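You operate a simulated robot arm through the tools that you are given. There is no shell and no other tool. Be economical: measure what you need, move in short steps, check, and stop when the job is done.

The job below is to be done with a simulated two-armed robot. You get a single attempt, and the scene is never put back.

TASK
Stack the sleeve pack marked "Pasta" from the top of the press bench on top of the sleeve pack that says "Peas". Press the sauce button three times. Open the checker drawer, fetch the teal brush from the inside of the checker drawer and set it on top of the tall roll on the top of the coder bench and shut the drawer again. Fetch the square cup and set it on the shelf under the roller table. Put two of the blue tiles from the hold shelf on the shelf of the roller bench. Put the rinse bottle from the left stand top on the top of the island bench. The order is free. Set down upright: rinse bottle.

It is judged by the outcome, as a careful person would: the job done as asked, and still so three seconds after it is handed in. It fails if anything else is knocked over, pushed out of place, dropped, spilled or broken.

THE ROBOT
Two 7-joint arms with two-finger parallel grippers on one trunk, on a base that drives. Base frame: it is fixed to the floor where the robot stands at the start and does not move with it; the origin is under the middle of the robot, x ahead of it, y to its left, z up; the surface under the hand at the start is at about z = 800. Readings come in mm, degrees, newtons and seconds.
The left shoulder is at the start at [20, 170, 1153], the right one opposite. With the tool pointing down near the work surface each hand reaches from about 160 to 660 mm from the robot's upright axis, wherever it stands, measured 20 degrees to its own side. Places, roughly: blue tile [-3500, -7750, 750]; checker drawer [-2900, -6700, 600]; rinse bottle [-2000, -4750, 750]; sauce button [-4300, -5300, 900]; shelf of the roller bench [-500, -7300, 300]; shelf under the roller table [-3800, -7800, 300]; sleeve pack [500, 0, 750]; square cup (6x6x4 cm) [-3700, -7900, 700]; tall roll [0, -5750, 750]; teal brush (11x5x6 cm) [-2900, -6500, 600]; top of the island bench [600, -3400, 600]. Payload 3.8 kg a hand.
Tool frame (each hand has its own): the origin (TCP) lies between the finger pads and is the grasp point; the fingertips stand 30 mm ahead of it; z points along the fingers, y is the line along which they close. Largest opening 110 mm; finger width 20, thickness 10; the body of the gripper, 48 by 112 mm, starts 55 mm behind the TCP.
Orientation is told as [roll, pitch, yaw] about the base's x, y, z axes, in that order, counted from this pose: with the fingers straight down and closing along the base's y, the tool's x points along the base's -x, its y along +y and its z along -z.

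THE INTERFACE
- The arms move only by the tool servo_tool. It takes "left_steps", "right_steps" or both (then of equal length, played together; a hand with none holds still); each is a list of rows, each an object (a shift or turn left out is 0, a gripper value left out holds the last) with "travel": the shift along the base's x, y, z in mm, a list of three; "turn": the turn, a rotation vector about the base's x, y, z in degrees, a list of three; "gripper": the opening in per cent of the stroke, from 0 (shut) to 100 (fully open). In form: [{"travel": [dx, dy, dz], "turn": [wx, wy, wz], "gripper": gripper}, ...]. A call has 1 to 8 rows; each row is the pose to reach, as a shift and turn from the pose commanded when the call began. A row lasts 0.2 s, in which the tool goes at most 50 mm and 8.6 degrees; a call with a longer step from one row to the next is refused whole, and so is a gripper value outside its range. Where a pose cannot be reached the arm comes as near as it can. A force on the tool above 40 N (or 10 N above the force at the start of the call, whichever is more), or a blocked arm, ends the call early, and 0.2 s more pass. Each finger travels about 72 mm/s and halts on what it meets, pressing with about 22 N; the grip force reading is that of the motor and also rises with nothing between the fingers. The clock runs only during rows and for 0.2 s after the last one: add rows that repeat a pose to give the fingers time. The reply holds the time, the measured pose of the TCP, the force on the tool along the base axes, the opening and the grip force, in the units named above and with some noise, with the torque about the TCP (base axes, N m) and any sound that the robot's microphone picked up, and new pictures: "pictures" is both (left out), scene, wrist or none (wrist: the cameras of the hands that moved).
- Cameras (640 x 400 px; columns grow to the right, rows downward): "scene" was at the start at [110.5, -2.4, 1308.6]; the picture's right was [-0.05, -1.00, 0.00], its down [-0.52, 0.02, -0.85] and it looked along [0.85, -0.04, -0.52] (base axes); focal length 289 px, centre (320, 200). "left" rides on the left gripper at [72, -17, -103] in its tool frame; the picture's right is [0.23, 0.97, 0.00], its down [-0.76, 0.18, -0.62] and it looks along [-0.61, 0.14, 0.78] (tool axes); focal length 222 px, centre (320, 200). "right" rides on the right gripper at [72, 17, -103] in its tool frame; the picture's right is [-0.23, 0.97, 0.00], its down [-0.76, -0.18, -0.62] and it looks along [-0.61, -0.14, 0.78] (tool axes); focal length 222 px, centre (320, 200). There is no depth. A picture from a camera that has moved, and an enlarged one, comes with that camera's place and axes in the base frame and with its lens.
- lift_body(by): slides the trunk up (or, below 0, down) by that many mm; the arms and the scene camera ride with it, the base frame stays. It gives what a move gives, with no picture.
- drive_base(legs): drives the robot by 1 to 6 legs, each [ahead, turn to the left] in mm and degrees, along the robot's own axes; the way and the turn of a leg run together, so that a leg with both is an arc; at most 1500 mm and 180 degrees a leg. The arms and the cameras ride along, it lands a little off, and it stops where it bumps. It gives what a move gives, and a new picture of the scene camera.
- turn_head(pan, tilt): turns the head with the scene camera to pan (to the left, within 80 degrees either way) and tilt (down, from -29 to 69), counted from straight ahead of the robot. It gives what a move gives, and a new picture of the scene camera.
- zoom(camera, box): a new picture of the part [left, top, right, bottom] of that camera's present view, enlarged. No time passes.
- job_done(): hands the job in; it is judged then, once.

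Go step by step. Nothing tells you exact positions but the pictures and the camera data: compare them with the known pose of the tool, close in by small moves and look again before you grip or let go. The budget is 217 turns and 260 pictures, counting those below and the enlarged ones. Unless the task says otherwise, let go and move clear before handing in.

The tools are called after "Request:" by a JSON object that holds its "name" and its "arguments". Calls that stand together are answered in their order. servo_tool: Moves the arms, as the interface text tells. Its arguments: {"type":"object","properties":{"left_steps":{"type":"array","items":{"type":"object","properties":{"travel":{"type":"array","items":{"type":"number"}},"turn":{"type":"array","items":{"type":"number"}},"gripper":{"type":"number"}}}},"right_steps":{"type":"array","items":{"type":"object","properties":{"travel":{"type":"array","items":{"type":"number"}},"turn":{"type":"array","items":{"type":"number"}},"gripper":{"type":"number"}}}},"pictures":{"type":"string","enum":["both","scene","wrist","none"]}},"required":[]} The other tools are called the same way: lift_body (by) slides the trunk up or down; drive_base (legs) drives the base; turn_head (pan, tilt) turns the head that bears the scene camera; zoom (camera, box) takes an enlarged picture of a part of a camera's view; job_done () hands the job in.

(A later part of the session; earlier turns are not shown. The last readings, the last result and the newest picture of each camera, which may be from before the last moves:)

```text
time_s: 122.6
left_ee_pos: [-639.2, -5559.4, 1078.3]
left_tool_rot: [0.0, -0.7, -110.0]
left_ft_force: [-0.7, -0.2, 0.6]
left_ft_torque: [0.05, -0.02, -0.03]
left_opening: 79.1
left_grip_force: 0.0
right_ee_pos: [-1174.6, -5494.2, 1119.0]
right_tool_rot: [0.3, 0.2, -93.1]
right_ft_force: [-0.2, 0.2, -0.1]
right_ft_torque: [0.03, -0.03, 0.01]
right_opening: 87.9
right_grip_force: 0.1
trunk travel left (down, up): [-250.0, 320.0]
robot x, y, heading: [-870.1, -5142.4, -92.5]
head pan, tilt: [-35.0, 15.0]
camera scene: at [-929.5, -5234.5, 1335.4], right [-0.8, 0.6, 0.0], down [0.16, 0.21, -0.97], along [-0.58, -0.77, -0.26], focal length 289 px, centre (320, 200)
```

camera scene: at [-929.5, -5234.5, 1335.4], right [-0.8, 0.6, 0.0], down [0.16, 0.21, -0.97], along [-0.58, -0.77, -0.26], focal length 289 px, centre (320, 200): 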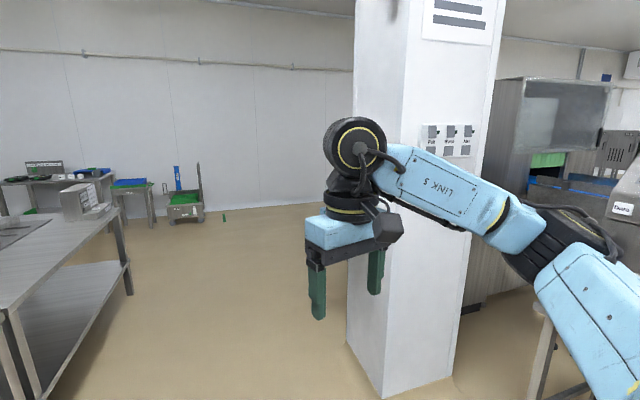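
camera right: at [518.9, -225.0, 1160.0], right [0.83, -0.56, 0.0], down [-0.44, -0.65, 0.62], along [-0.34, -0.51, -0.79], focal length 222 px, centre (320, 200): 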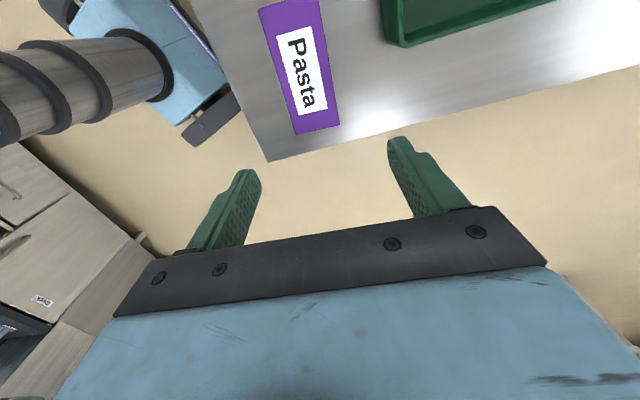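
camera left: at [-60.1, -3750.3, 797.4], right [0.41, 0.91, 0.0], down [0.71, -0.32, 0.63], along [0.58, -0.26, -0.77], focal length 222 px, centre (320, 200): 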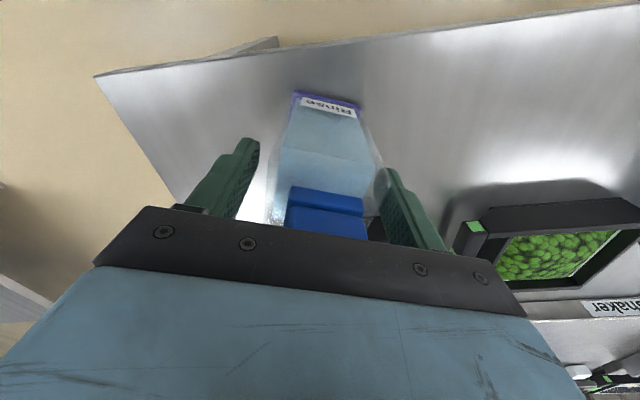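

I'll continue south, parallel to the benches.

Request:
{"name": "drive_base", "arguments": {"legs": [[0, -14], [1450, 0]]}}

Request:
{"name": "turn_head", "arguments": {"pan": -75, "tilt": 18}}

Request:
{"name": "turn_head", "arguments": {"pan": -20, "tilt": 18}}

```text
time_s: 130.7
left_ee_pos: [-1105.2, -7001.4, 1078.4]
left_tool_rot: [0.1, -0.7, -121.5]
left_ft_force: [0.8, 0.4, 0.5]
left_ft_torque: [0.02, 0.03, 0.01]
left_opening: 79.2
left_grip_force: 0.1
right_ee_pos: [-1617.4, -6830.6, 1119.2]
right_tool_rot: [0.2, 0.1, -104.7]
right_ft_force: [-0.7, 0.4, -0.2]
right_ft_torque: [0.0, 0.0, 0.02]
right_opening: 87.8
right_grip_force: 0.0
trunk travel left (down, up): [-250.0, 320.0]
robot x, y, heading: [-1250.7, -6542.9, -103.7]
head pan, tilt: [-35.0, 15.0]
camera scene: at [-1326.1, -6624.9, 1335.4], right [-0.66, 0.75, 0.0], down [0.19, 0.17, -0.97], along [-0.73, -0.64, -0.26], focal length 289 px, centre (320, 200)
```

scene: 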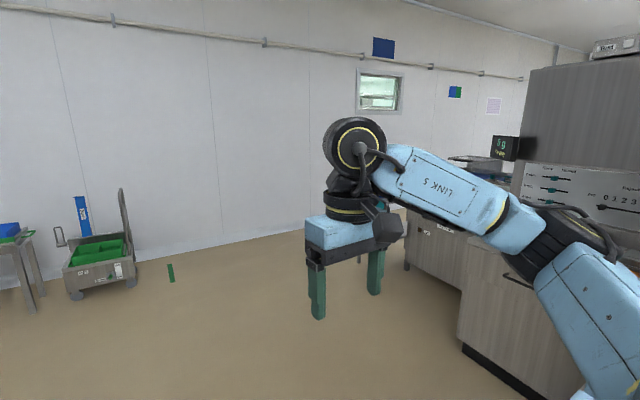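

```text
time_s: 131.8
left_ee_pos: [-1106.2, -7001.6, 1077.9]
left_tool_rot: [0.0, -0.7, -121.5]
left_ft_force: [-1.0, 0.3, 0.5]
left_ft_torque: [0.04, -0.03, -0.02]
left_opening: 79.5
left_grip_force: 0.1
right_ee_pos: [-1618.0, -6829.1, 1119.3]
right_tool_rot: [0.2, 0.3, -104.6]
right_ft_force: [0.9, 0.1, 0.3]
right_ft_torque: [-0.01, -0.02, 0.01]
right_opening: 88.0
right_grip_force: 0.0
trunk travel left (down, up): [-250.0, 320.0]
robot x, y, heading: [-1250.8, -6541.7, -103.8]
head pan, tilt: [-75.0, 18.0]
camera scene: at [-1349.0, -6565.2, 1330.5], right [-0.02, 1.0, 0.0], down [0.31, 0.01, -0.95], along [-0.95, -0.02, -0.31], focal length 289 px, centre (320, 200)
```

scene: 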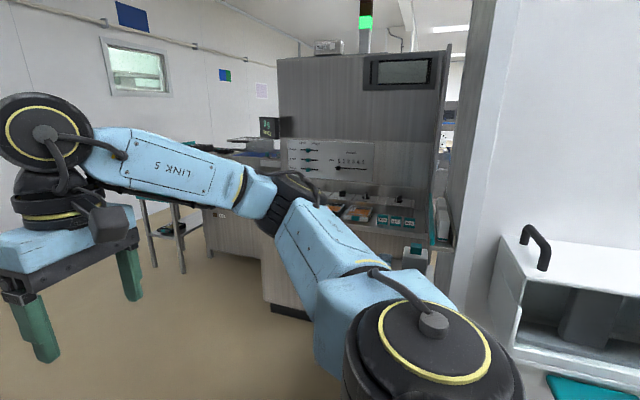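

```text
time_s: 133.0
left_ee_pos: [-1106.6, -7001.9, 1078.2]
left_tool_rot: [0.0, -0.7, -121.6]
left_ft_force: [0.6, 0.3, -0.7]
left_ft_torque: [-0.02, 0.02, 0.0]
left_opening: 79.5
left_grip_force: 0.1
right_ee_pos: [-1618.2, -6830.0, 1119.5]
right_tool_rot: [0.2, 0.2, -104.7]
right_ft_force: [0.3, 0.4, 0.4]
right_ft_torque: [0.02, 0.01, -0.03]
right_opening: 88.3
right_grip_force: 0.1
trunk travel left (down, up): [-250.0, 320.0]
robot x, y, heading: [-1248.6, -6545.1, -104.0]
head pan, tilt: [-20.0, 18.0]
camera scene: at [-1307.7, -6640.7, 1330.5], right [-0.83, 0.56, 0.0], down [0.17, 0.26, -0.95], along [-0.53, -0.79, -0.31], focal length 289 px, centre (320, 200)
```

scene: 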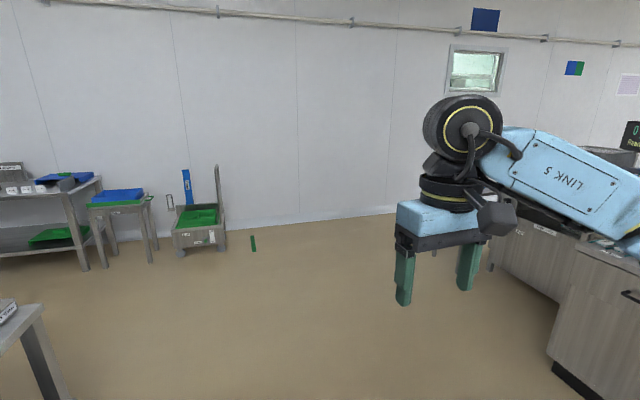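

The checker cabinet with drawers is west of me. I'll move a bit further south, then turn to face it.

Request:
{"name": "drive_base", "arguments": {"legs": [[350, 0], [0, -75]]}}

Request:
{"name": "turn_head", "arguments": {"pan": 0, "tilt": 22}}

```text
time_s: 138.6
left_ee_pos: [-1752.4, -7117.8, 1077.8]
left_tool_rot: [0.0, -0.7, 160.4]
left_ft_force: [-0.7, -0.3, -0.3]
left_ft_torque: [0.02, 0.01, -0.03]
left_opening: 79.4
left_grip_force: 0.0
right_ee_pos: [-1690.6, -6581.8, 1119.5]
right_tool_rot: [0.2, 0.2, 177.1]
right_ft_force: [0.0, 0.1, 0.2]
right_ft_torque: [0.02, 0.0, -0.02]
right_opening: 88.1
right_grip_force: 0.0
trunk travel left (down, up): [-250.0, 320.0]
robot x, y, heading: [-1332.7, -6880.9, 177.8]
head pan, tilt: [-20.0, 18.0]
camera scene: at [-1442.5, -6845.4, 1330.5], right [0.37, 0.93, 0.0], down [0.29, -0.12, -0.95], along [-0.88, 0.36, -0.31], focal length 289 px, centre (320, 200)
```

scene: 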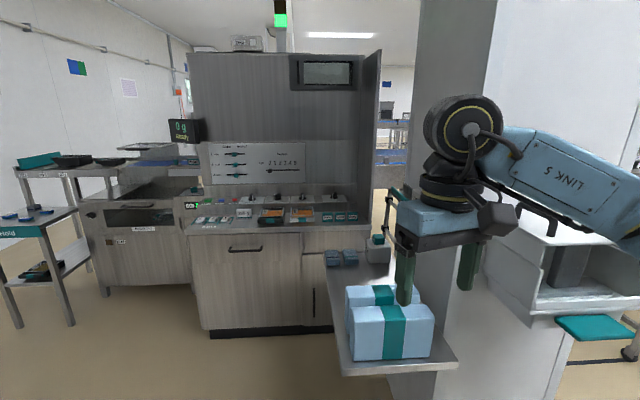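

```text
time_s: 139.4
left_ee_pos: [-1752.1, -7119.2, 1078.4]
left_tool_rot: [0.0, -0.8, 160.4]
left_ft_force: [-0.2, -0.9, -0.4]
left_ft_torque: [0.01, 0.0, 0.01]
left_opening: 79.5
left_grip_force: 0.1
right_ee_pos: [-1689.2, -6582.2, 1119.1]
right_tool_rot: [0.2, 0.2, 177.1]
right_ft_force: [-0.2, -1.2, 0.2]
right_ft_torque: [0.01, 0.03, 0.0]
right_opening: 87.9
right_grip_force: 0.0
trunk travel left (down, up): [-250.0, 320.0]
robot x, y, heading: [-1333.3, -6883.6, 178.1]
head pan, tilt: [0.0, 22.0]
camera scene: at [-1448.7, -6877.2, 1324.0], right [0.04, 1.0, 0.0], down [0.37, -0.01, -0.93], along [-0.93, 0.03, -0.37], focal length 289 px, centre (320, 200)
```

scene: 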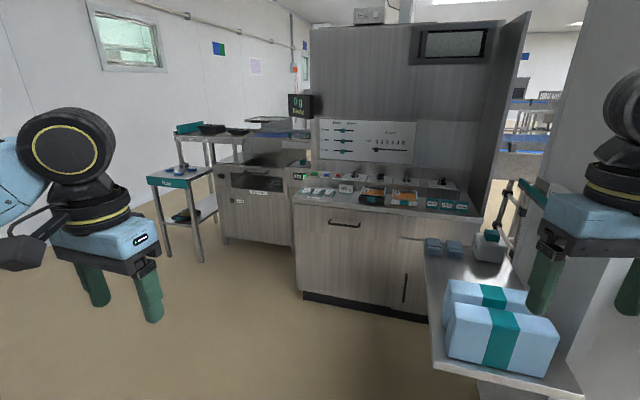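

Request:
{"name": "zoom", "arguments": {"camera": "scene", "box": [140, 110, 300, 270]}}

Request:
{"name": "zoom", "arguments": {"camera": "scene", "box": [280, 100, 500, 320]}}

```text
2.50 times, centred on (220, 190) of scene
camera zoom: at [-1448.7, -6877.2, 1324.0], right [0.04, 1.0, 0.0], down [0.37, -0.01, -0.93], along [-0.93, 0.03, -0.37], focal length 722 px, centre (570, 225)
```

zoom: 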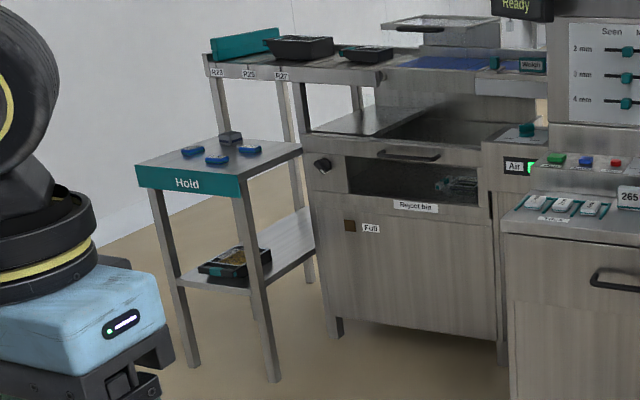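

```text
1.82 times, centred on (390, 210) of scene
camera zoom: at [-1448.7, -6877.2, 1324.0], right [0.04, 1.0, 0.0], down [0.37, -0.01, -0.93], along [-0.93, 0.03, -0.37], focal length 525 px, centre (193, 182)
```

zoom: 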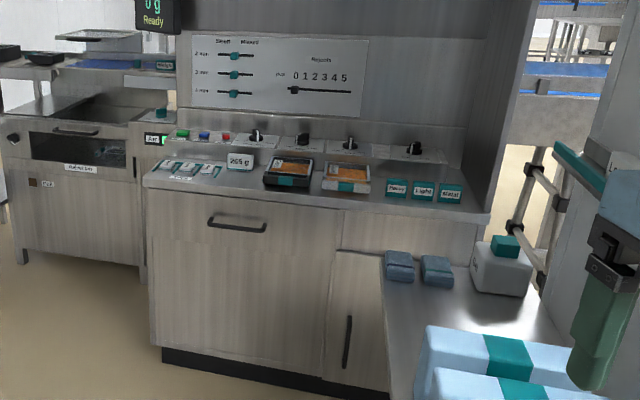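

The checker drawer's handle is near [-2900, -6700, 600]. The cabinet face points about 17° off +x. The three blue tiles are on the "Hold" stand behind-left. I'll drive up to the drawer at heading ~163°.

Request:
{"name": "drive_base", "arguments": {"legs": [[0, 14], [600, 0], [0, -17], [430, 0], [0, -12]]}}

Request:
{"name": "turn_head", "arguments": {"pan": -5, "tilt": 45}}

```text
time_s: 147.7
left_ee_pos: [-2818.7, -7076.0, 1077.9]
left_tool_rot: [0.0, -0.7, 144.7]
left_ft_force: [-0.1, 0.2, 1.0]
left_ft_torque: [0.0, -0.01, 0.0]
left_opening: 79.4
left_grip_force: 0.0
right_ee_pos: [-2614.3, -6577.7, 1118.8]
right_tool_rot: [0.3, 0.2, 161.4]
right_ft_force: [-0.2, 0.5, -0.3]
right_ft_torque: [0.0, 0.01, 0.01]
right_opening: 88.3
right_grip_force: 0.1
trunk travel left (down, up): [-250.0, 320.0]
robot x, y, heading: [-2352.9, -6966.6, 162.1]
head pan, tilt: [0.0, 22.0]
camera scene: at [-2462.0, -6926.6, 1324.0], right [0.3, 0.95, 0.0], down [0.36, -0.11, -0.93], along [-0.88, 0.28, -0.37], focal length 289 px, centre (320, 200)
```

scene: 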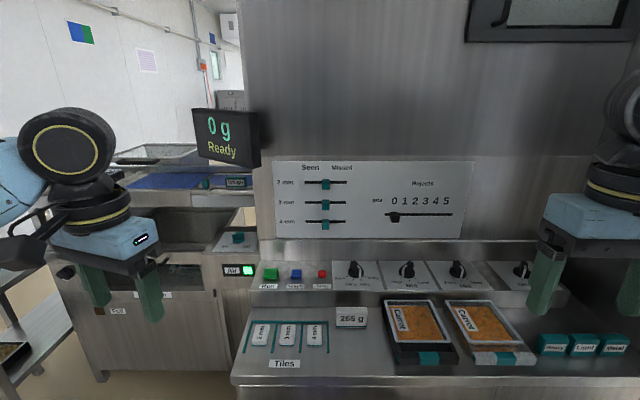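

```text
time_s: 148.5
left_ee_pos: [-2819.0, -7076.3, 1077.2]
left_tool_rot: [0.0, -0.6, 144.6]
left_ft_force: [0.9, 0.6, 0.2]
left_ft_torque: [0.0, -0.01, 0.03]
left_opening: 79.1
left_grip_force: 0.0
right_ee_pos: [-2612.8, -6576.8, 1118.7]
right_tool_rot: [0.3, 0.3, 161.4]
right_ft_force: [0.1, -0.4, 0.0]
right_ft_torque: [0.01, -0.01, -0.02]
right_opening: 88.1
right_grip_force: 0.1
trunk travel left (down, up): [-250.0, 320.0]
robot x, y, heading: [-2351.3, -6964.8, 162.4]
head pan, tilt: [-5.0, 45.0]
camera scene: at [-2448.8, -6923.9, 1288.6], right [0.39, 0.92, 0.0], down [0.65, -0.27, -0.71], along [-0.65, 0.27, -0.71], focal length 289 px, centre (320, 200)
```

scene: 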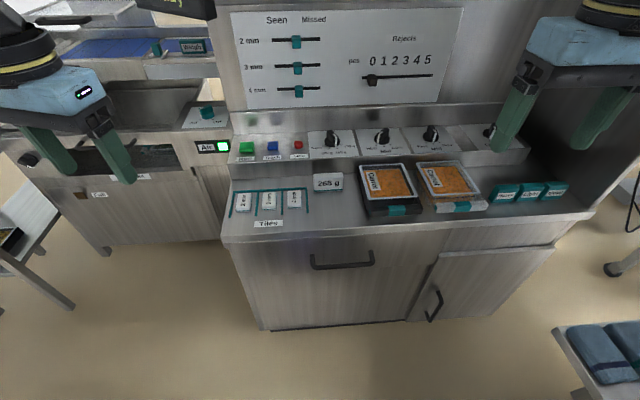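

The handle is at about [-2807, -6712, 646], a horizontal bar. I'll grip it with the right hand horizontal. I'll back off a little, lower the trunk, and reorient the hand.

Request:
{"name": "drive_base", "arguments": {"legs": [[-110, 0]]}}

Request:
{"name": "lift_body", "arguments": {"by": -200}}

Request:
{"name": "servo_tool", "arguments": {"right_steps": [{"travel": [-12, 4, 0], "turn": [-3.2, 6.2, -4.9]}, {"travel": [-24, 8, 0], "turn": [-6.4, 12.4, -9.9]}, {"travel": [-36, 12, 0], "turn": [-9.7, 18.6, -14.8]}, {"travel": [-48, 16, 0], "turn": [-12.9, 24.8, -19.8]}, {"travel": [-60, 20, 0], "turn": [-16.1, 31, -24.7]}, {"travel": [-72, 24, 0], "turn": [-19.3, 37.2, -29.7]}, {"travel": [-84, 28, 0], "turn": [-22.6, 43.5, -34.6]}], "pictures": "none"}}

Request:
{"name": "servo_tool", "arguments": {"right_steps": [{"turn": [-3.2, 6.2, -4.9]}, {"turn": [-6.4, 12.4, -9.9]}, {"turn": [-9.7, 18.6, -14.8]}, {"turn": [-12.9, 24.8, -19.8]}, {"turn": [-16.1, 31, -24.7]}, {"turn": [-19.3, 37.2, -29.7]}, {"turn": [-22.6, 43.5, -34.6]}], "pictures": "both"}}

```text
time_s: 149.7
left_ee_pos: [-2714.6, -7109.6, 1077.9]
left_tool_rot: [0.0, -0.7, 144.4]
left_ft_force: [0.6, -0.6, 0.0]
left_ft_torque: [0.0, 0.01, 0.01]
left_opening: 79.2
left_grip_force: 0.1
right_ee_pos: [-2506.6, -6610.3, 1119.8]
right_tool_rot: [0.2, 0.2, 161.2]
right_ft_force: [0.4, 0.0, 0.0]
right_ft_torque: [0.02, 0.03, -0.02]
right_opening: 88.2
right_grip_force: 0.1
trunk travel left (down, up): [-250.0, 320.0]
robot x, y, heading: [-2250.3, -6995.7, 162.1]
head pan, tilt: [-5.0, 45.0]
camera scene: at [-2343.7, -6957.4, 1288.7], right [0.39, 0.92, 0.0], down [0.65, -0.27, -0.71], along [-0.65, 0.28, -0.71], focal length 289 px, centre (320, 200)
```

scene: 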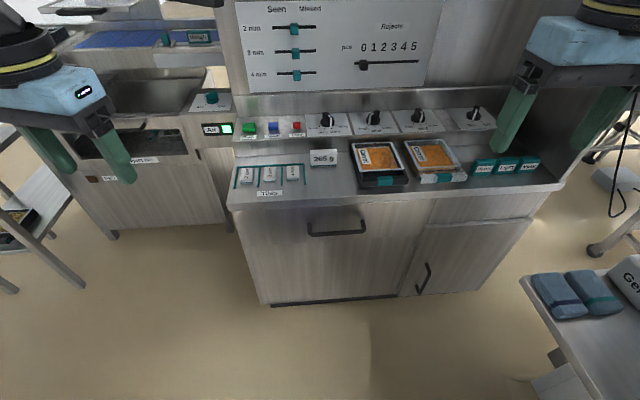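

```text
time_s: 151.9
left_ee_pos: [-2715.1, -7108.4, 877.4]
left_tool_rot: [0.0, -0.7, 144.4]
left_ft_force: [0.0, -0.9, 0.9]
left_ft_torque: [0.01, 0.01, 0.0]
left_opening: 79.4
left_grip_force: 0.1
right_ee_pos: [-2509.0, -6610.9, 918.0]
right_tool_rot: [0.2, 0.2, 161.1]
right_ft_force: [0.3, -0.2, 0.3]
right_ft_torque: [0.01, -0.01, 0.01]
right_opening: 88.3
right_grip_force: 0.1
trunk travel left (down, up): [-50.0, 520.0]
robot x, y, heading: [-2249.9, -6996.1, 162.1]
head pan, tilt: [-5.0, 45.0]
```

```text
time_s: 153.5
left_ee_pos: [-2715.9, -7108.5, 877.6]
left_tool_rot: [0.0, -0.6, 144.4]
left_ft_force: [-0.6, -0.8, 0.5]
left_ft_torque: [0.03, 0.02, -0.01]
left_opening: 79.1
left_grip_force: 0.1
right_ee_pos: [-2593.4, -6581.4, 919.3]
right_tool_rot: [45.7, -18.5, 116.6]
right_ft_force: [0.1, -0.4, -0.7]
right_ft_torque: [-0.01, -0.03, -0.01]
right_opening: 88.0
right_grip_force: 0.1
trunk travel left (down, up): [-50.0, 520.0]
robot x, y, heading: [-2250.6, -6996.3, 162.0]
head pan, tilt: [-5.0, 45.0]
```

```text
time_s: 155.2
left_ee_pos: [-2715.6, -7119.6, 874.8]
left_tool_rot: [-0.8, -1.1, 144.2]
left_ft_force: [-0.5, 1.1, -1.0]
left_ft_torque: [-0.05, -0.08, 0.01]
left_opening: 79.0
left_grip_force: 0.0
right_ee_pos: [-2527.1, -6502.3, 1032.8]
right_tool_rot: [97.8, -43.3, 53.3]
right_ft_force: [-0.8, -1.0, 0.7]
right_ft_torque: [-0.05, 0.0, 0.01]
right_opening: 87.7
right_grip_force: 0.0
right hand out of reach, approached as far as the arm can: row 7
trunk travel left (down, up): [-50.0, 520.0]
robot x, y, heading: [-2248.1, -6998.2, 161.6]
head pan, tilt: [-5.0, 45.0]
stopped in row 7 (right hand): the arm was blocked; the commanded pose is now the measured one
camera scene: at [-2344.2, -6971.9, 1089.5], right [0.4, 0.92, 0.02], down [0.65, -0.27, -0.71], along [-0.65, 0.29, -0.7], focal length 289 px, centre (320, 200)
camera right: at [-2476.3, -6609.3, 984.2], right [-0.19, -0.48, 0.86], down [0.91, 0.23, 0.33], along [-0.36, 0.85, 0.39], focal length 222 px, centre (320, 200)
```

scene: 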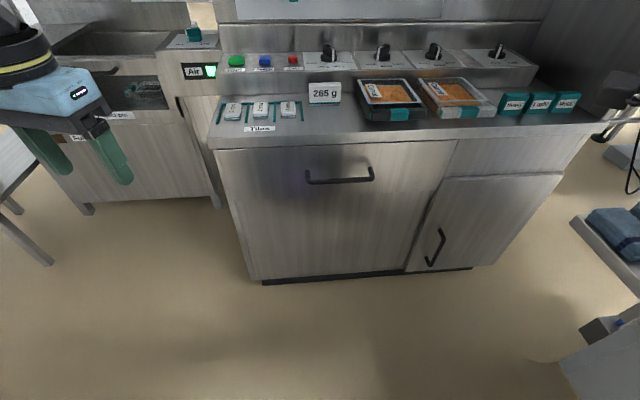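
right: 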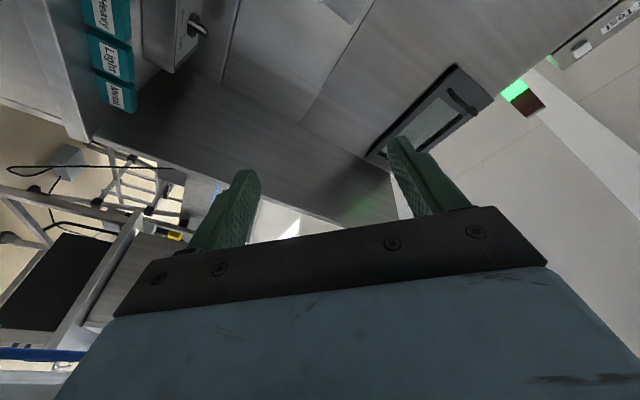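

The right arm got blocked near its limit. I'll look right to see what it touched.

Request:
{"name": "turn_head", "arguments": {"pan": -60, "tilt": 35}}

```text
time_s: 156.4
left_ee_pos: [-2721.8, -7123.3, 871.1]
left_tool_rot: [-1.4, -0.8, 144.1]
left_ft_force: [0.0, -1.4, 0.1]
left_ft_torque: [0.02, 0.01, 0.0]
left_opening: 79.4
left_grip_force: 0.0
right_ee_pos: [-2536.7, -6506.7, 1029.1]
right_tool_rot: [97.3, -42.4, 54.2]
right_ft_force: [0.7, 0.1, 0.1]
right_ft_torque: [0.03, 0.02, 0.01]
right_opening: 87.8
right_grip_force: 0.0
trunk travel left (down, up): [-50.0, 520.0]
robot x, y, heading: [-2250.6, -6992.4, 161.6]
head pan, tilt: [-60.0, 35.0]
camera scene: at [-2296.1, -6922.5, 1104.8], right [0.98, 0.21, 0.01], down [0.13, -0.54, -0.83], along [-0.16, 0.81, -0.56], focal length 289 px, centre (320, 200)
```

scene: 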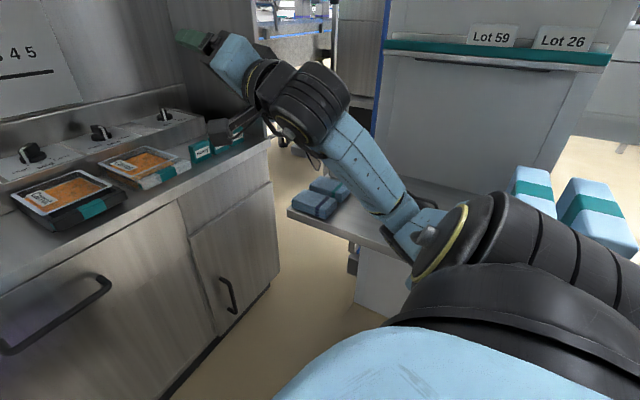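

The elbow is pressing against the pillar ledge and nothing has been displaced. I'll reverse the motion.

Request:
{"name": "servo_tool", "arguments": {"right_steps": [{"travel": [-8, -11, -14], "turn": [3.2, -6.2, 4.9]}, {"travel": [-16, -22, -28], "turn": [6.4, -12.4, 9.9]}, {"travel": [-24, -33, -44], "turn": [9.7, -18.6, 14.8]}, {"travel": [-32, -44, -60], "turn": [12.9, -24.8, 19.8]}, {"travel": [-40, -55, -76], "turn": [16.1, -31, 24.7]}, {"travel": [-48, -66, -92], "turn": [19.3, -37.2, 29.7]}, {"travel": [-57, -75, -108], "turn": [22.6, -43.5, 34.6]}], "pictures": "scene"}}

```text
time_s: 158.0
left_ee_pos: [-2714.6, -7106.3, 877.6]
left_tool_rot: [0.0, -0.7, 144.1]
left_ft_force: [0.0, 0.0, 0.4]
left_ft_torque: [-0.01, 0.04, 0.03]
left_opening: 79.3
left_grip_force: 0.1
right_ee_pos: [-2584.7, -6562.8, 913.6]
right_tool_rot: [20.8, -57.1, 153.1]
right_ft_force: [-0.5, -0.6, 0.1]
right_ft_torque: [0.03, 0.01, 0.0]
right_opening: 88.1
right_grip_force: 0.0
trunk travel left (down, up): [-50.0, 520.0]
robot x, y, heading: [-2243.5, -6994.4, 161.9]
head pan, tilt: [-60.0, 35.0]
camera scene: at [-2285.8, -6901.4, 1103.4], right [0.98, 0.2, 0.0], down [0.12, -0.56, -0.82], along [-0.17, 0.8, -0.57], focal length 289 px, centre (320, 200)
```

scene: 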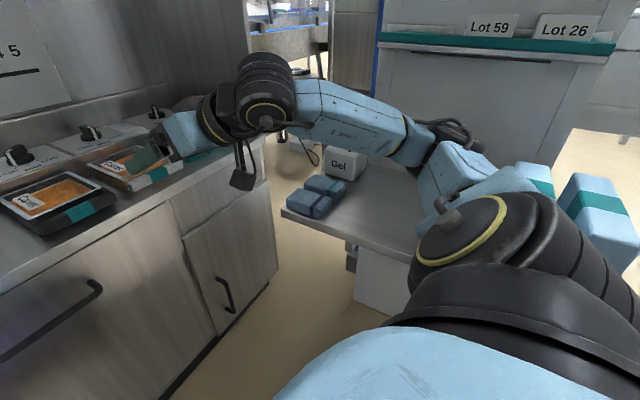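

Full horizontal isn't feasible beside the ledge. I'll instead tilt the hand 45° forward-down with the fingers closing in the vertical plane. I'll do that more centrally and with the trunk raised.

Request:
{"name": "lift_body", "arguments": {"by": 120}}

Request:
{"name": "servo_tool", "arguments": {"right_steps": [{"travel": [-7, -22, 0], "turn": [-5.77, -0.1, -5.54]}, {"travel": [-14, -44, 0], "turn": [-11.5, -0.2, -11.1]}, {"travel": [-21, -66, 0], "turn": [-17.3, -0.3, -16.6]}, {"travel": [-28, -88, 0], "turn": [-23.1, -0.4, -22.2]}, {"travel": [-35, -110, 0], "turn": [-28.9, -0.5, -27.7]}, {"travel": [-42, -132, 0], "turn": [-34.6, -0.6, -33.2]}, {"travel": [-50, -155, 0], "turn": [-40.4, -0.7, -38.8]}], "pictures": "scene"}}

```text
time_s: 159.5
left_ee_pos: [-2714.6, -7105.9, 996.6]
left_tool_rot: [0.0, -0.9, 144.1]
left_ft_force: [0.4, 0.1, 0.9]
left_ft_torque: [-0.02, 0.0, -0.01]
left_opening: 79.2
left_grip_force: 0.0
right_ee_pos: [-2583.1, -6562.0, 1034.7]
right_tool_rot: [21.0, -57.2, 152.7]
right_ft_force: [-0.1, 0.1, -0.1]
right_ft_torque: [-0.03, 0.0, 0.0]
right_opening: 88.0
right_grip_force: 0.0
trunk travel left (down, up): [-170.0, 400.0]
robot x, y, heading: [-2248.6, -6998.1, 161.6]
head pan, tilt: [-60.0, 35.0]
```

```text
time_s: 161.1
left_ee_pos: [-2713.4, -7107.4, 998.2]
left_tool_rot: [0.0, -0.8, 144.2]
left_ft_force: [0.9, 0.0, 1.0]
left_ft_torque: [-0.02, -0.02, -0.03]
left_opening: 79.2
left_grip_force: 0.0
right_ee_pos: [-2634.3, -6717.4, 1034.7]
right_tool_rot: [48.3, -22.8, 93.7]
right_ft_force: [-0.2, 0.3, 0.4]
right_ft_torque: [0.0, 0.0, 0.01]
right_opening: 87.9
right_grip_force: 0.0
trunk travel left (down, up): [-170.0, 400.0]
robot x, y, heading: [-2248.1, -6998.3, 161.6]
head pan, tilt: [-60.0, 35.0]
camera scene: at [-2285.9, -6901.8, 1223.4], right [0.98, 0.2, 0.0], down [0.12, -0.56, -0.82], along [-0.17, 0.8, -0.57], focal length 289 px, centre (320, 200)
```

scene: 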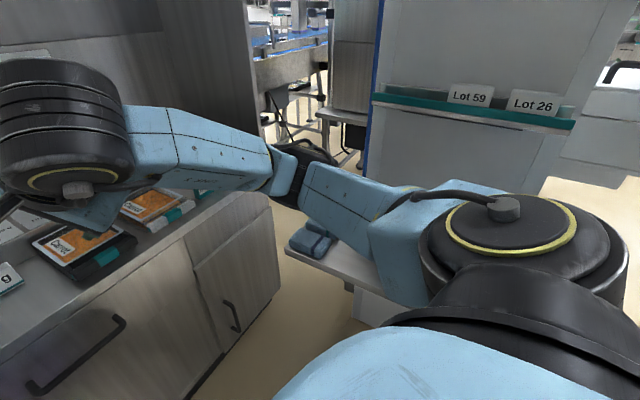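

Good progress. I'll finish the rotation.

Request:
{"name": "servo_tool", "arguments": {"right_steps": [{"travel": [0, -10, 0], "turn": [-5.77, -0.1, -5.54]}, {"travel": [0, -20, 0], "turn": [-11.5, -0.2, -11.1]}, {"travel": [0, -30, 0], "turn": [-17.3, -0.3, -16.6]}, {"travel": [0, -30, 0], "turn": [-23.1, -0.4, -22.2]}], "pictures": "wrist"}}

Request:
{"name": "turn_head", "arguments": {"pan": -5, "tilt": 45}}

```text
time_s: 162.1
left_ee_pos: [-2714.8, -7104.9, 997.8]
left_tool_rot: [0.0, -0.6, 144.1]
left_ft_force: [0.2, -0.8, -0.8]
left_ft_torque: [-0.03, -0.01, -0.01]
left_opening: 79.2
left_grip_force: 0.1
right_ee_pos: [-2634.0, -6746.1, 1033.3]
right_tool_rot: [45.0, -0.1, 71.9]
right_ft_force: [-0.2, 0.0, 0.2]
right_ft_torque: [0.01, -0.02, 0.03]
right_opening: 88.0
right_grip_force: 0.1
trunk travel left (down, up): [-170.0, 400.0]
robot x, y, heading: [-2248.0, -6995.7, 161.3]
head pan, tilt: [-60.0, 35.0]
camera right: at [-2598.5, -6835.4, 1117.9], right [-0.58, 0.43, 0.69], down [0.78, 0.55, 0.32], along [-0.24, 0.72, -0.65], focal length 222 px, centre (320, 200)
```

right: 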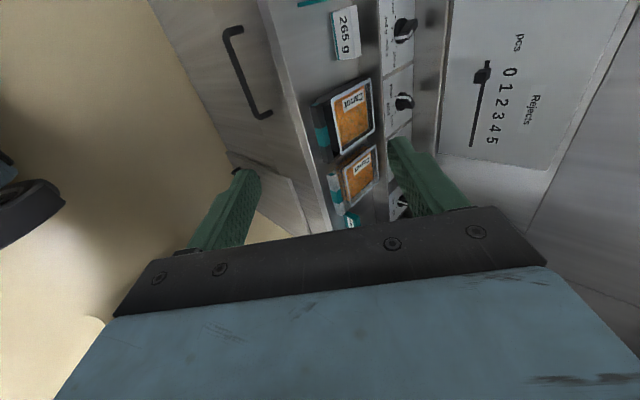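

```text
time_s: 163.3
left_ee_pos: [-2713.8, -7107.0, 999.1]
left_tool_rot: [-0.1, -0.7, 144.2]
left_ft_force: [-0.3, 1.0, 0.1]
left_ft_torque: [0.0, 0.0, 0.03]
left_opening: 79.3
left_grip_force: 0.0
right_ee_pos: [-2633.3, -6746.1, 1033.3]
right_tool_rot: [45.0, -0.2, 72.0]
right_ft_force: [-1.0, 0.0, -1.3]
right_ft_torque: [0.01, -0.04, -0.01]
right_opening: 88.0
right_grip_force: 0.1
trunk travel left (down, up): [-170.0, 400.0]
robot x, y, heading: [-2245.2, -6997.5, 161.8]
head pan, tilt: [-5.0, 45.0]
camera scene: at [-2342.5, -6955.3, 1208.6], right [0.4, 0.92, 0.0], down [0.65, -0.28, -0.71], along [-0.65, 0.28, -0.71], focal length 289 px, centre (320, 200)
```

scene: 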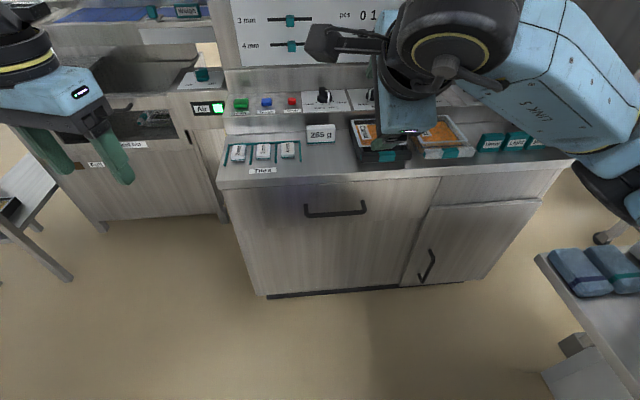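

The orientation is as planned. I'll descend to a pre-grasp 80 mm from the handle along the tool axis.

Request:
{"name": "servo_tool", "arguments": {"right_steps": [{"travel": [-15, 2, -45], "gripper": 45}, {"travel": [-30, 4, -90]}, {"travel": [-45, 6, -135]}, {"travel": [-60, 8, -180]}, {"travel": [-77, 10, -225]}, {"travel": [-94, 12, -265]}, {"travel": [-110, 14, -300]}, {"travel": [-122, 15, -328]}], "pictures": "both"}}

```text
time_s: 165.1
left_ee_pos: [-2713.4, -7106.6, 998.1]
left_tool_rot: [0.0, -0.7, 144.1]
left_ft_force: [-0.1, 0.4, -0.3]
left_ft_torque: [0.0, -0.02, 0.01]
left_opening: 79.2
left_grip_force: 0.0
right_ee_pos: [-2756.3, -6732.1, 706.2]
right_tool_rot: [45.1, -0.2, 71.9]
right_ft_force: [0.6, -0.1, -0.1]
right_ft_torque: [0.03, 0.0, -0.01]
right_opening: 49.8
right_grip_force: 0.1
trunk travel left (down, up): [-170.0, 400.0]
robot x, y, heading: [-2248.9, -6994.8, 161.6]
head pan, tilt: [-5.0, 45.0]
camera scene: at [-2342.7, -6955.4, 1208.6], right [0.4, 0.92, 0.0], down [0.65, -0.28, -0.71], along [-0.65, 0.28, -0.71], focal length 289 px, centre (320, 200)
camera right: at [-2721.2, -6820.8, 790.2], right [-0.58, 0.43, 0.69], down [0.78, 0.55, 0.32], along [-0.24, 0.72, -0.65], focal length 222 px, centre (320, 200)
```

scene: 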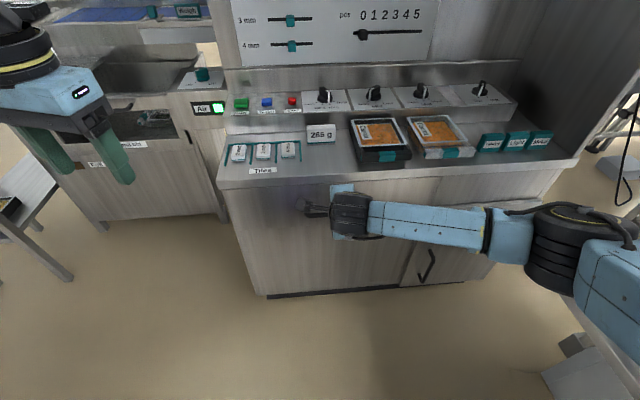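
right: 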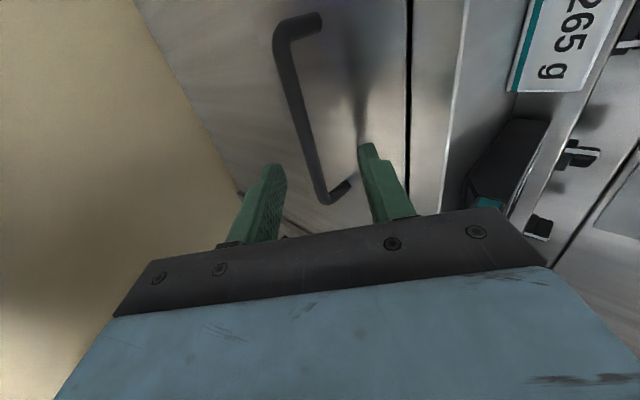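

Triangulating the handle gives about [-2829, -6699, 609], 125 mm ahead along the tool. I'll advance 65 mm with a small correction and look again.

Request:
{"name": "servo_tool", "arguments": {"right_steps": [{"travel": [-10, 2, -20]}, {"travel": [-23, 7, -38]}, {"travel": [-36, 11, -54]}, {"travel": [-36, 11, -54]}], "pictures": "wrist"}}

```text
time_s: 166.1
left_ee_pos: [-2713.7, -7106.0, 998.6]
left_tool_rot: [0.0, -0.8, 144.1]
left_ft_force: [-0.7, 0.0, -0.1]
left_ft_torque: [-0.01, 0.0, 0.01]
left_opening: 79.0
left_grip_force: 0.1
right_ee_pos: [-2793.0, -6720.4, 650.7]
right_tool_rot: [45.0, -0.1, 72.0]
right_ft_force: [-0.6, 0.1, 0.5]
right_ft_torque: [0.0, 0.0, -0.03]
right_opening: 49.4
right_grip_force: 0.0
trunk travel left (down, up): [-170.0, 400.0]
robot x, y, heading: [-2248.4, -6993.3, 161.7]
head pan, tilt: [-5.0, 45.0]
camera right: at [-2757.1, -6809.9, 736.0], right [-0.58, 0.43, 0.69], down [0.77, 0.55, 0.32], along [-0.24, 0.72, -0.65], focal length 222 px, centre (320, 200)
```

right: 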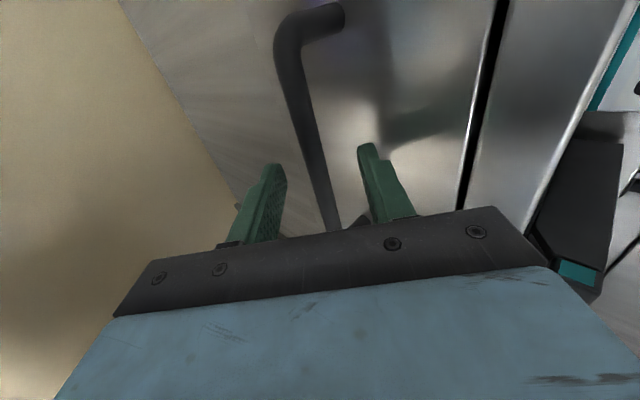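

Request:
{"name": "servo_tool", "arguments": {"right_steps": [{"travel": [-7, 2, -7]}, {"travel": [-14, 4, -14]}, {"travel": [-20, 7, -21]}, {"travel": [-20, 7, -21]}], "pictures": "wrist"}}

Request:
{"name": "zoom", "arguments": {"camera": "scene", "box": [240, 150, 440, 270]}}

```text
time_s: 166.9
left_ee_pos: [-2709.6, -7106.4, 999.9]
left_tool_rot: [0.1, -0.9, 144.0]
left_ft_force: [-0.8, 0.1, 0.6]
left_ft_torque: [-0.03, -0.02, 0.03]
left_opening: 79.0
left_grip_force: 0.1
right_ee_pos: [-2805.5, -6717.4, 639.8]
right_tool_rot: [45.5, 0.1, 71.9]
right_ft_force: [34.0, -2.8, 25.5]
right_ft_torque: [0.35, 1.16, -0.36]
right_opening: 46.6
right_grip_force: 0.0
trunk travel left (down, up): [-170.0, 400.0]
robot x, y, heading: [-2246.5, -6997.7, 161.3]
head pan, tilt: [-5.0, 45.0]
stopped in row 3 (right hand): the force on the tool passed its limit at 52 N (the readings are from after the stop); the commanded pose is now the measured one
camera right: at [-2769.7, -6806.8, 723.0], right [-0.58, 0.43, 0.69], down [0.78, 0.55, 0.31], along [-0.25, 0.72, -0.65], focal length 222 px, centre (320, 200)
```

right: 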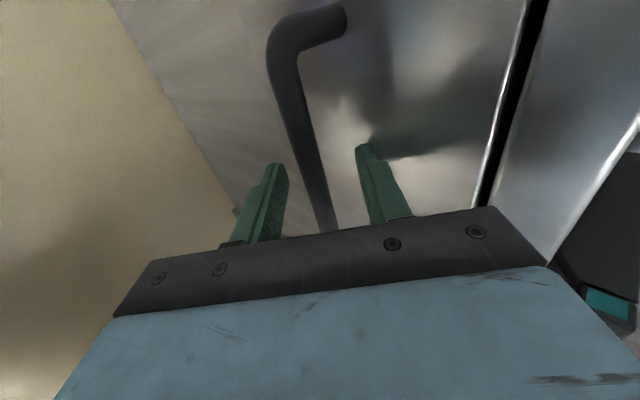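

```text
3.20 times, centred on (340, 210) of scene
camera zoom: at [-2336.7, -6956.4, 1209.3], right [0.4, 0.92, 0.0], down [0.65, -0.28, -0.71], along [-0.65, 0.28, -0.7], focal length 924 px, centre (256, 168)
```

zoom: 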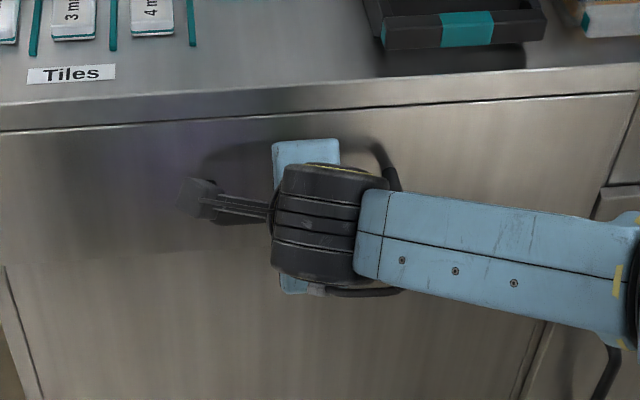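

The upper fingertip reached the drawer front, and the bar sits between the fingers about 11 mm ahead of the TCP. I'll back off 3 mm and close.

Request:
{"name": "servo_tool", "arguments": {"right_steps": [{"travel": [4, -1, -1]}, {"travel": [4, -1, -1], "gripper": 0}, {"travel": [4, -1, -1], "gripper": 0}, {"travel": [4, -1, -1], "gripper": 0}, {"travel": [4, -1, -1], "gripper": 0}], "pictures": "wrist"}}

```text
time_s: 168.1
left_ee_pos: [-2714.5, -7106.1, 997.7]
left_tool_rot: [0.0, -0.6, 144.0]
left_ft_force: [1.5, 0.1, -0.5]
left_ft_torque: [-0.01, 0.03, -0.01]
left_opening: 79.1
left_grip_force: 0.1
right_ee_pos: [-2804.9, -6718.2, 633.8]
right_tool_rot: [45.1, -0.1, 71.9]
right_ft_force: [-4.0, 0.4, -1.4]
right_ft_torque: [-0.2, 0.09, -0.6]
right_opening: 13.7
right_grip_force: 45.2
trunk travel left (down, up): [-170.0, 400.0]
robot x, y, heading: [-2245.2, -6993.8, 161.5]
head pan, tilt: [-5.0, 45.0]
camera right: at [-2769.5, -6806.5, 718.3], right [-0.58, 0.43, 0.69], down [0.78, 0.55, 0.31], along [-0.24, 0.72, -0.65], focal length 222 px, centre (320, 200)
```

right: 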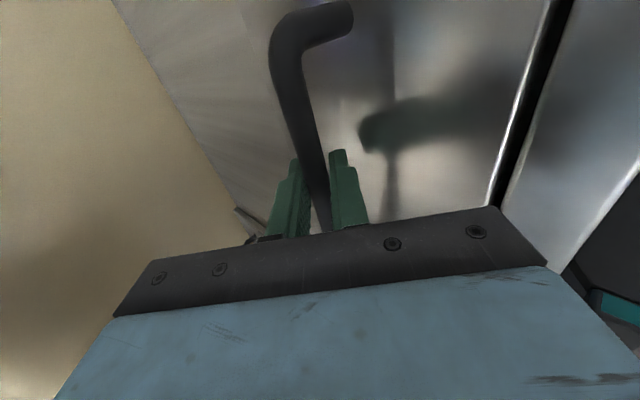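

The bar is gripped. I'll pull the drawer open by driving straight back.

Request:
{"name": "drive_base", "arguments": {"legs": [[-220, 0]]}}

```text
time_s: 169.8
left_ee_pos: [-2507.2, -7174.1, 998.5]
left_tool_rot: [0.1, -0.7, 144.1]
left_ft_force: [-0.3, 0.1, -0.2]
left_ft_torque: [0.01, -0.01, -0.03]
left_opening: 79.4
left_grip_force: 0.1
right_ee_pos: [-2597.1, -6785.9, 633.5]
right_tool_rot: [45.2, -0.3, 71.9]
right_ft_force: [2.5, 11.3, -0.9]
right_ft_torque: [-0.69, 0.26, -0.02]
right_opening: 13.6
right_grip_force: 44.9
trunk travel left (down, up): [-170.0, 400.0]
robot x, y, heading: [-2037.0, -7062.1, 162.0]
head pan, tilt: [-5.0, 45.0]
camera scene: at [-2134.8, -7023.2, 1208.6], right [0.4, 0.92, 0.0], down [0.65, -0.28, -0.71], along [-0.65, 0.28, -0.71], focal length 289 px, centre (320, 200)
```

scene: 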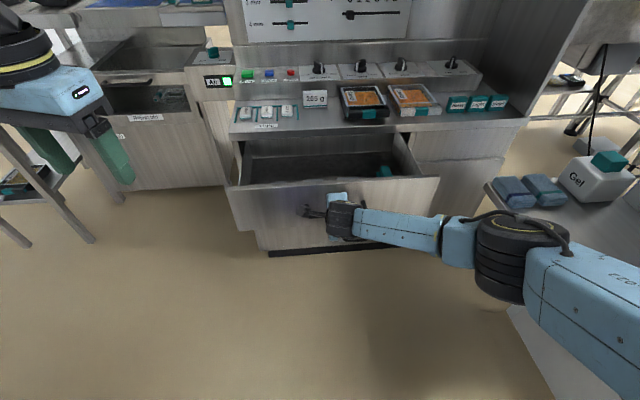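

Request:
{"name": "zoom", "arguments": {"camera": "scene", "box": [220, 110, 460, 260]}}

Request:
{"name": "turn_head", "arguments": {"pan": -50, "tilt": 45}}

```text
2.67 times, centred on (340, 185) of scene
camera zoom: at [-2134.8, -7023.2, 1208.6], right [0.4, 0.92, 0.0], down [0.65, -0.28, -0.71], along [-0.65, 0.28, -0.71], focal length 770 px, centre (267, 240)
```

zoom: 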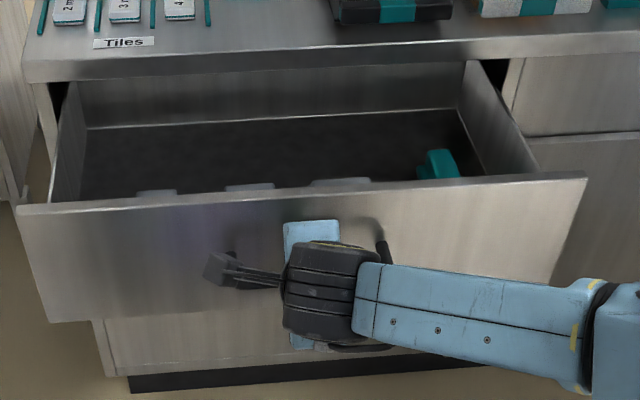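

```text
time_s: 170.9
left_ee_pos: [-2507.4, -7174.5, 996.4]
left_tool_rot: [-0.1, -0.7, 144.1]
left_ft_force: [1.0, -0.2, 0.6]
left_ft_torque: [0.0, 0.03, 0.03]
left_opening: 79.6
left_grip_force: 0.1
right_ee_pos: [-2597.2, -6786.6, 632.6]
right_tool_rot: [45.1, -0.3, 71.9]
right_ft_force: [1.0, 2.4, 0.8]
right_ft_torque: [-0.99, 0.35, 0.14]
right_opening: 13.7
right_grip_force: 44.9
trunk travel left (down, up): [-170.0, 400.0]
robot x, y, heading: [-2040.6, -7063.9, 161.9]
head pan, tilt: [-50.0, 45.0]
camera scene: at [-2090.5, -6980.4, 1208.6], right [0.93, 0.37, 0.0], down [0.26, -0.66, -0.71], along [-0.26, 0.66, -0.71], focal length 289 px, centre (320, 200)
```

scene: 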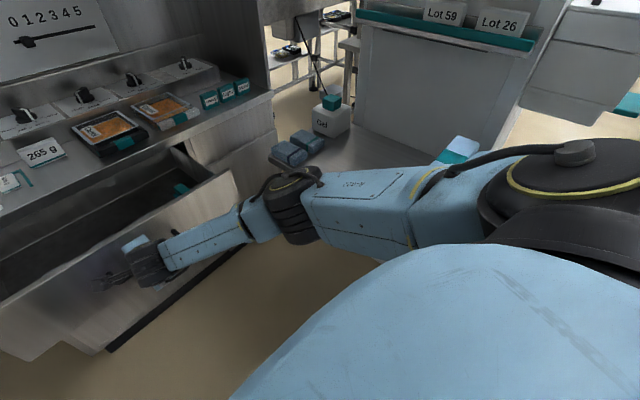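

The drawer is open almost fully and the teal brush is in its front-right corner. I'll release the handle and retract.

Request:
{"name": "servo_tool", "arguments": {"right_steps": [{"gripper": 40}, {"gripper": 40}, {"gripper": 40}, {"travel": [20, -7, 22]}, {"travel": [45, -14, 48]}, {"travel": [70, -22, 75]}, {"travel": [75, -24, 115]}, {"travel": [75, -24, 160]}], "pictures": "none"}}

Request:
{"name": "servo_tool", "arguments": {"right_steps": [{"travel": [0, 0, 40]}, {"travel": [0, 0, 80]}, {"travel": [0, 0, 120]}, {"travel": [0, 0, 160]}, {"travel": [0, 0, 200]}, {"travel": [0, 0, 230]}, {"travel": [0, 0, 230]}], "pictures": "none"}}

Request:
{"name": "turn_head", "arguments": {"pan": -15, "tilt": 45}}

```text
time_s: 172.7
left_ee_pos: [-2507.2, -7174.9, 997.8]
left_tool_rot: [0.0, -0.8, 144.1]
left_ft_force: [1.0, -0.6, -0.4]
left_ft_torque: [-0.02, 0.0, 0.01]
left_opening: 79.2
left_grip_force: 0.2
right_ee_pos: [-2522.1, -6809.3, 794.1]
right_tool_rot: [45.1, -0.2, 71.9]
right_ft_force: [-0.1, -0.7, -0.7]
right_ft_torque: [0.01, -0.01, 0.0]
right_opening: 43.8
right_grip_force: 0.0
trunk travel left (down, up): [-170.0, 400.0]
robot x, y, heading: [-2039.5, -7065.1, 161.8]
head pan, tilt: [-50.0, 45.0]
```

```text
time_s: 174.3
left_ee_pos: [-2507.4, -7175.2, 997.5]
left_tool_rot: [0.0, -0.8, 144.2]
left_ft_force: [0.6, 0.3, -0.5]
left_ft_torque: [0.01, -0.01, -0.01]
left_opening: 79.4
left_grip_force: 0.0
right_ee_pos: [-2521.1, -6808.8, 1024.6]
right_tool_rot: [45.1, -0.2, 71.8]
right_ft_force: [-0.2, -0.2, 0.3]
right_ft_torque: [0.0, 0.01, 0.04]
right_opening: 43.9
right_grip_force: 0.2
trunk travel left (down, up): [-170.0, 400.0]
robot x, y, heading: [-2041.2, -7066.4, 161.8]
head pan, tilt: [-50.0, 45.0]
```

```text
time_s: 175.3
left_ee_pos: [-2507.3, -7175.1, 997.7]
left_tool_rot: [0.1, -0.7, 144.1]
left_ft_force: [-0.3, -0.4, 0.0]
left_ft_torque: [-0.02, -0.01, 0.02]
left_opening: 79.3
left_grip_force: 0.1
right_ee_pos: [-2522.1, -6809.2, 1023.4]
right_tool_rot: [45.1, -0.2, 71.9]
right_ft_force: [-0.2, -0.2, 0.0]
right_ft_torque: [-0.02, 0.01, -0.05]
right_opening: 44.1
right_grip_force: 0.0
trunk travel left (down, up): [-170.0, 400.0]
robot x, y, heading: [-2041.5, -7063.5, 161.5]
head pan, tilt: [-15.0, 45.0]
camera scene: at [-2128.5, -7011.5, 1208.6], right [0.55, 0.84, 0.0], down [0.59, -0.39, -0.71], along [-0.59, 0.39, -0.71], focal length 289 px, centre (320, 200)
```

scene: 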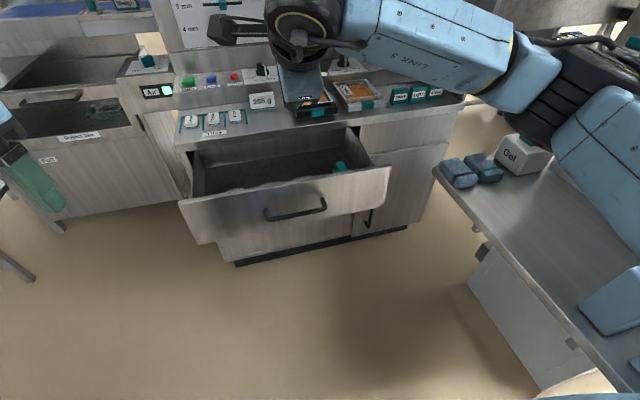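

I'll turn the hand back to pointing down, then drive closer.

Request:
{"name": "servo_tool", "arguments": {"right_steps": [{"travel": [5, -2, 0], "turn": [-2.3, -7.1, 0]}, {"travel": [10, -4, 0], "turn": [-4.6, -14.3, 0]}, {"travel": [15, -6, 0], "turn": [-7, -21.4, 0]}, {"travel": [20, -8, 0], "turn": [-9.3, -28.5, 0]}, {"travel": [30, -10, 0], "turn": [-11.6, -35.7, 0]}, {"travel": [40, -13, 0], "turn": [-13.9, -42.8, 0]}, {"travel": [40, -13, 0], "turn": [-13.9, -42.8, 0]}], "pictures": "none"}}

Request:
{"name": "drive_base", "arguments": {"legs": [[220, 0]]}}

Request:
{"name": "turn_head", "arguments": {"pan": -15, "tilt": 58}}

```text
time_s: 176.9
left_ee_pos: [-2507.4, -7174.8, 998.5]
left_tool_rot: [0.0, -0.8, 144.0]
left_ft_force: [-0.1, 0.3, -0.1]
left_ft_torque: [0.0, 0.02, 0.01]
left_opening: 79.2
left_grip_force: 0.0
right_ee_pos: [-2483.1, -6822.0, 1023.8]
right_tool_rot: [0.0, -0.3, 72.1]
right_ft_force: [0.6, 0.6, 0.0]
right_ft_torque: [-0.03, 0.02, 0.0]
right_opening: 44.3
right_grip_force: 0.1
trunk travel left (down, up): [-170.0, 400.0]
robot x, y, heading: [-2042.7, -7066.8, 161.7]
head pan, tilt: [-15.0, 45.0]
```

```text
time_s: 178.6
left_ee_pos: [-2715.6, -7103.9, 996.1]
left_tool_rot: [0.0, -0.6, 144.0]
left_ft_force: [0.2, 0.2, -0.1]
left_ft_torque: [0.03, -0.01, -0.03]
left_opening: 79.1
left_grip_force: 0.1
right_ee_pos: [-2691.1, -6753.1, 1024.1]
right_tool_rot: [0.1, -0.2, 71.9]
right_ft_force: [0.2, -0.4, 0.4]
right_ft_torque: [0.0, -0.02, -0.01]
right_opening: 43.7
right_grip_force: 0.0
trunk travel left (down, up): [-170.0, 400.0]
robot x, y, heading: [-2246.3, -6992.8, 161.5]
head pan, tilt: [-15.0, 45.0]
camera scene: at [-2336.7, -6942.1, 1208.5], right [0.55, 0.83, 0.0], down [0.59, -0.39, -0.71], along [-0.59, 0.39, -0.71], focal length 289 px, centre (320, 200)
```

scene: 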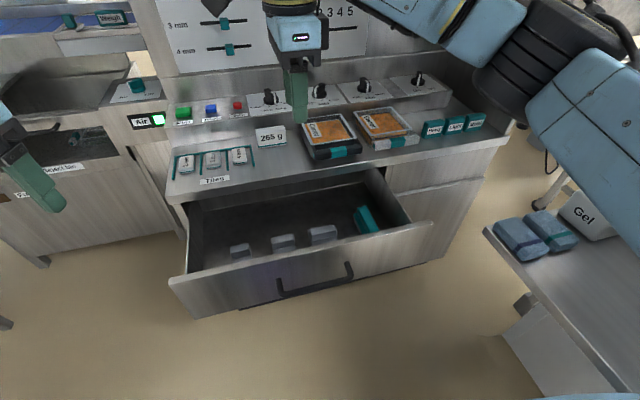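

```text
time_s: 179.3
left_ee_pos: [-2715.1, -7105.9, 997.9]
left_tool_rot: [-0.1, -0.8, 144.0]
left_ft_force: [-0.4, -0.3, 0.4]
left_ft_torque: [0.03, 0.02, -0.05]
left_opening: 79.3
left_grip_force: 0.1
right_ee_pos: [-2689.5, -6751.6, 1024.6]
right_tool_rot: [0.2, -0.1, 71.9]
right_ft_force: [-0.9, 0.0, -0.6]
right_ft_torque: [0.03, -0.01, -0.04]
right_opening: 44.0
right_grip_force: 0.0
trunk travel left (down, up): [-170.0, 400.0]
robot x, y, heading: [-2247.1, -6996.3, 161.6]
head pan, tilt: [-15.0, 58.0]
camera scene: at [-2325.8, -6949.1, 1191.5], right [0.55, 0.83, 0.0], down [0.71, -0.47, -0.53], along [-0.44, 0.29, -0.85], focal length 289 px, centre (320, 200)
```

scene: 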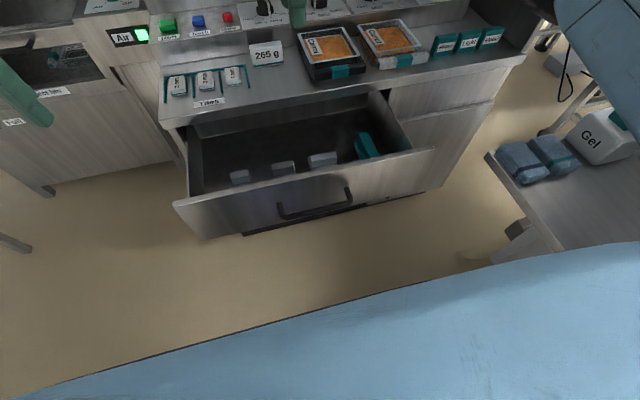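

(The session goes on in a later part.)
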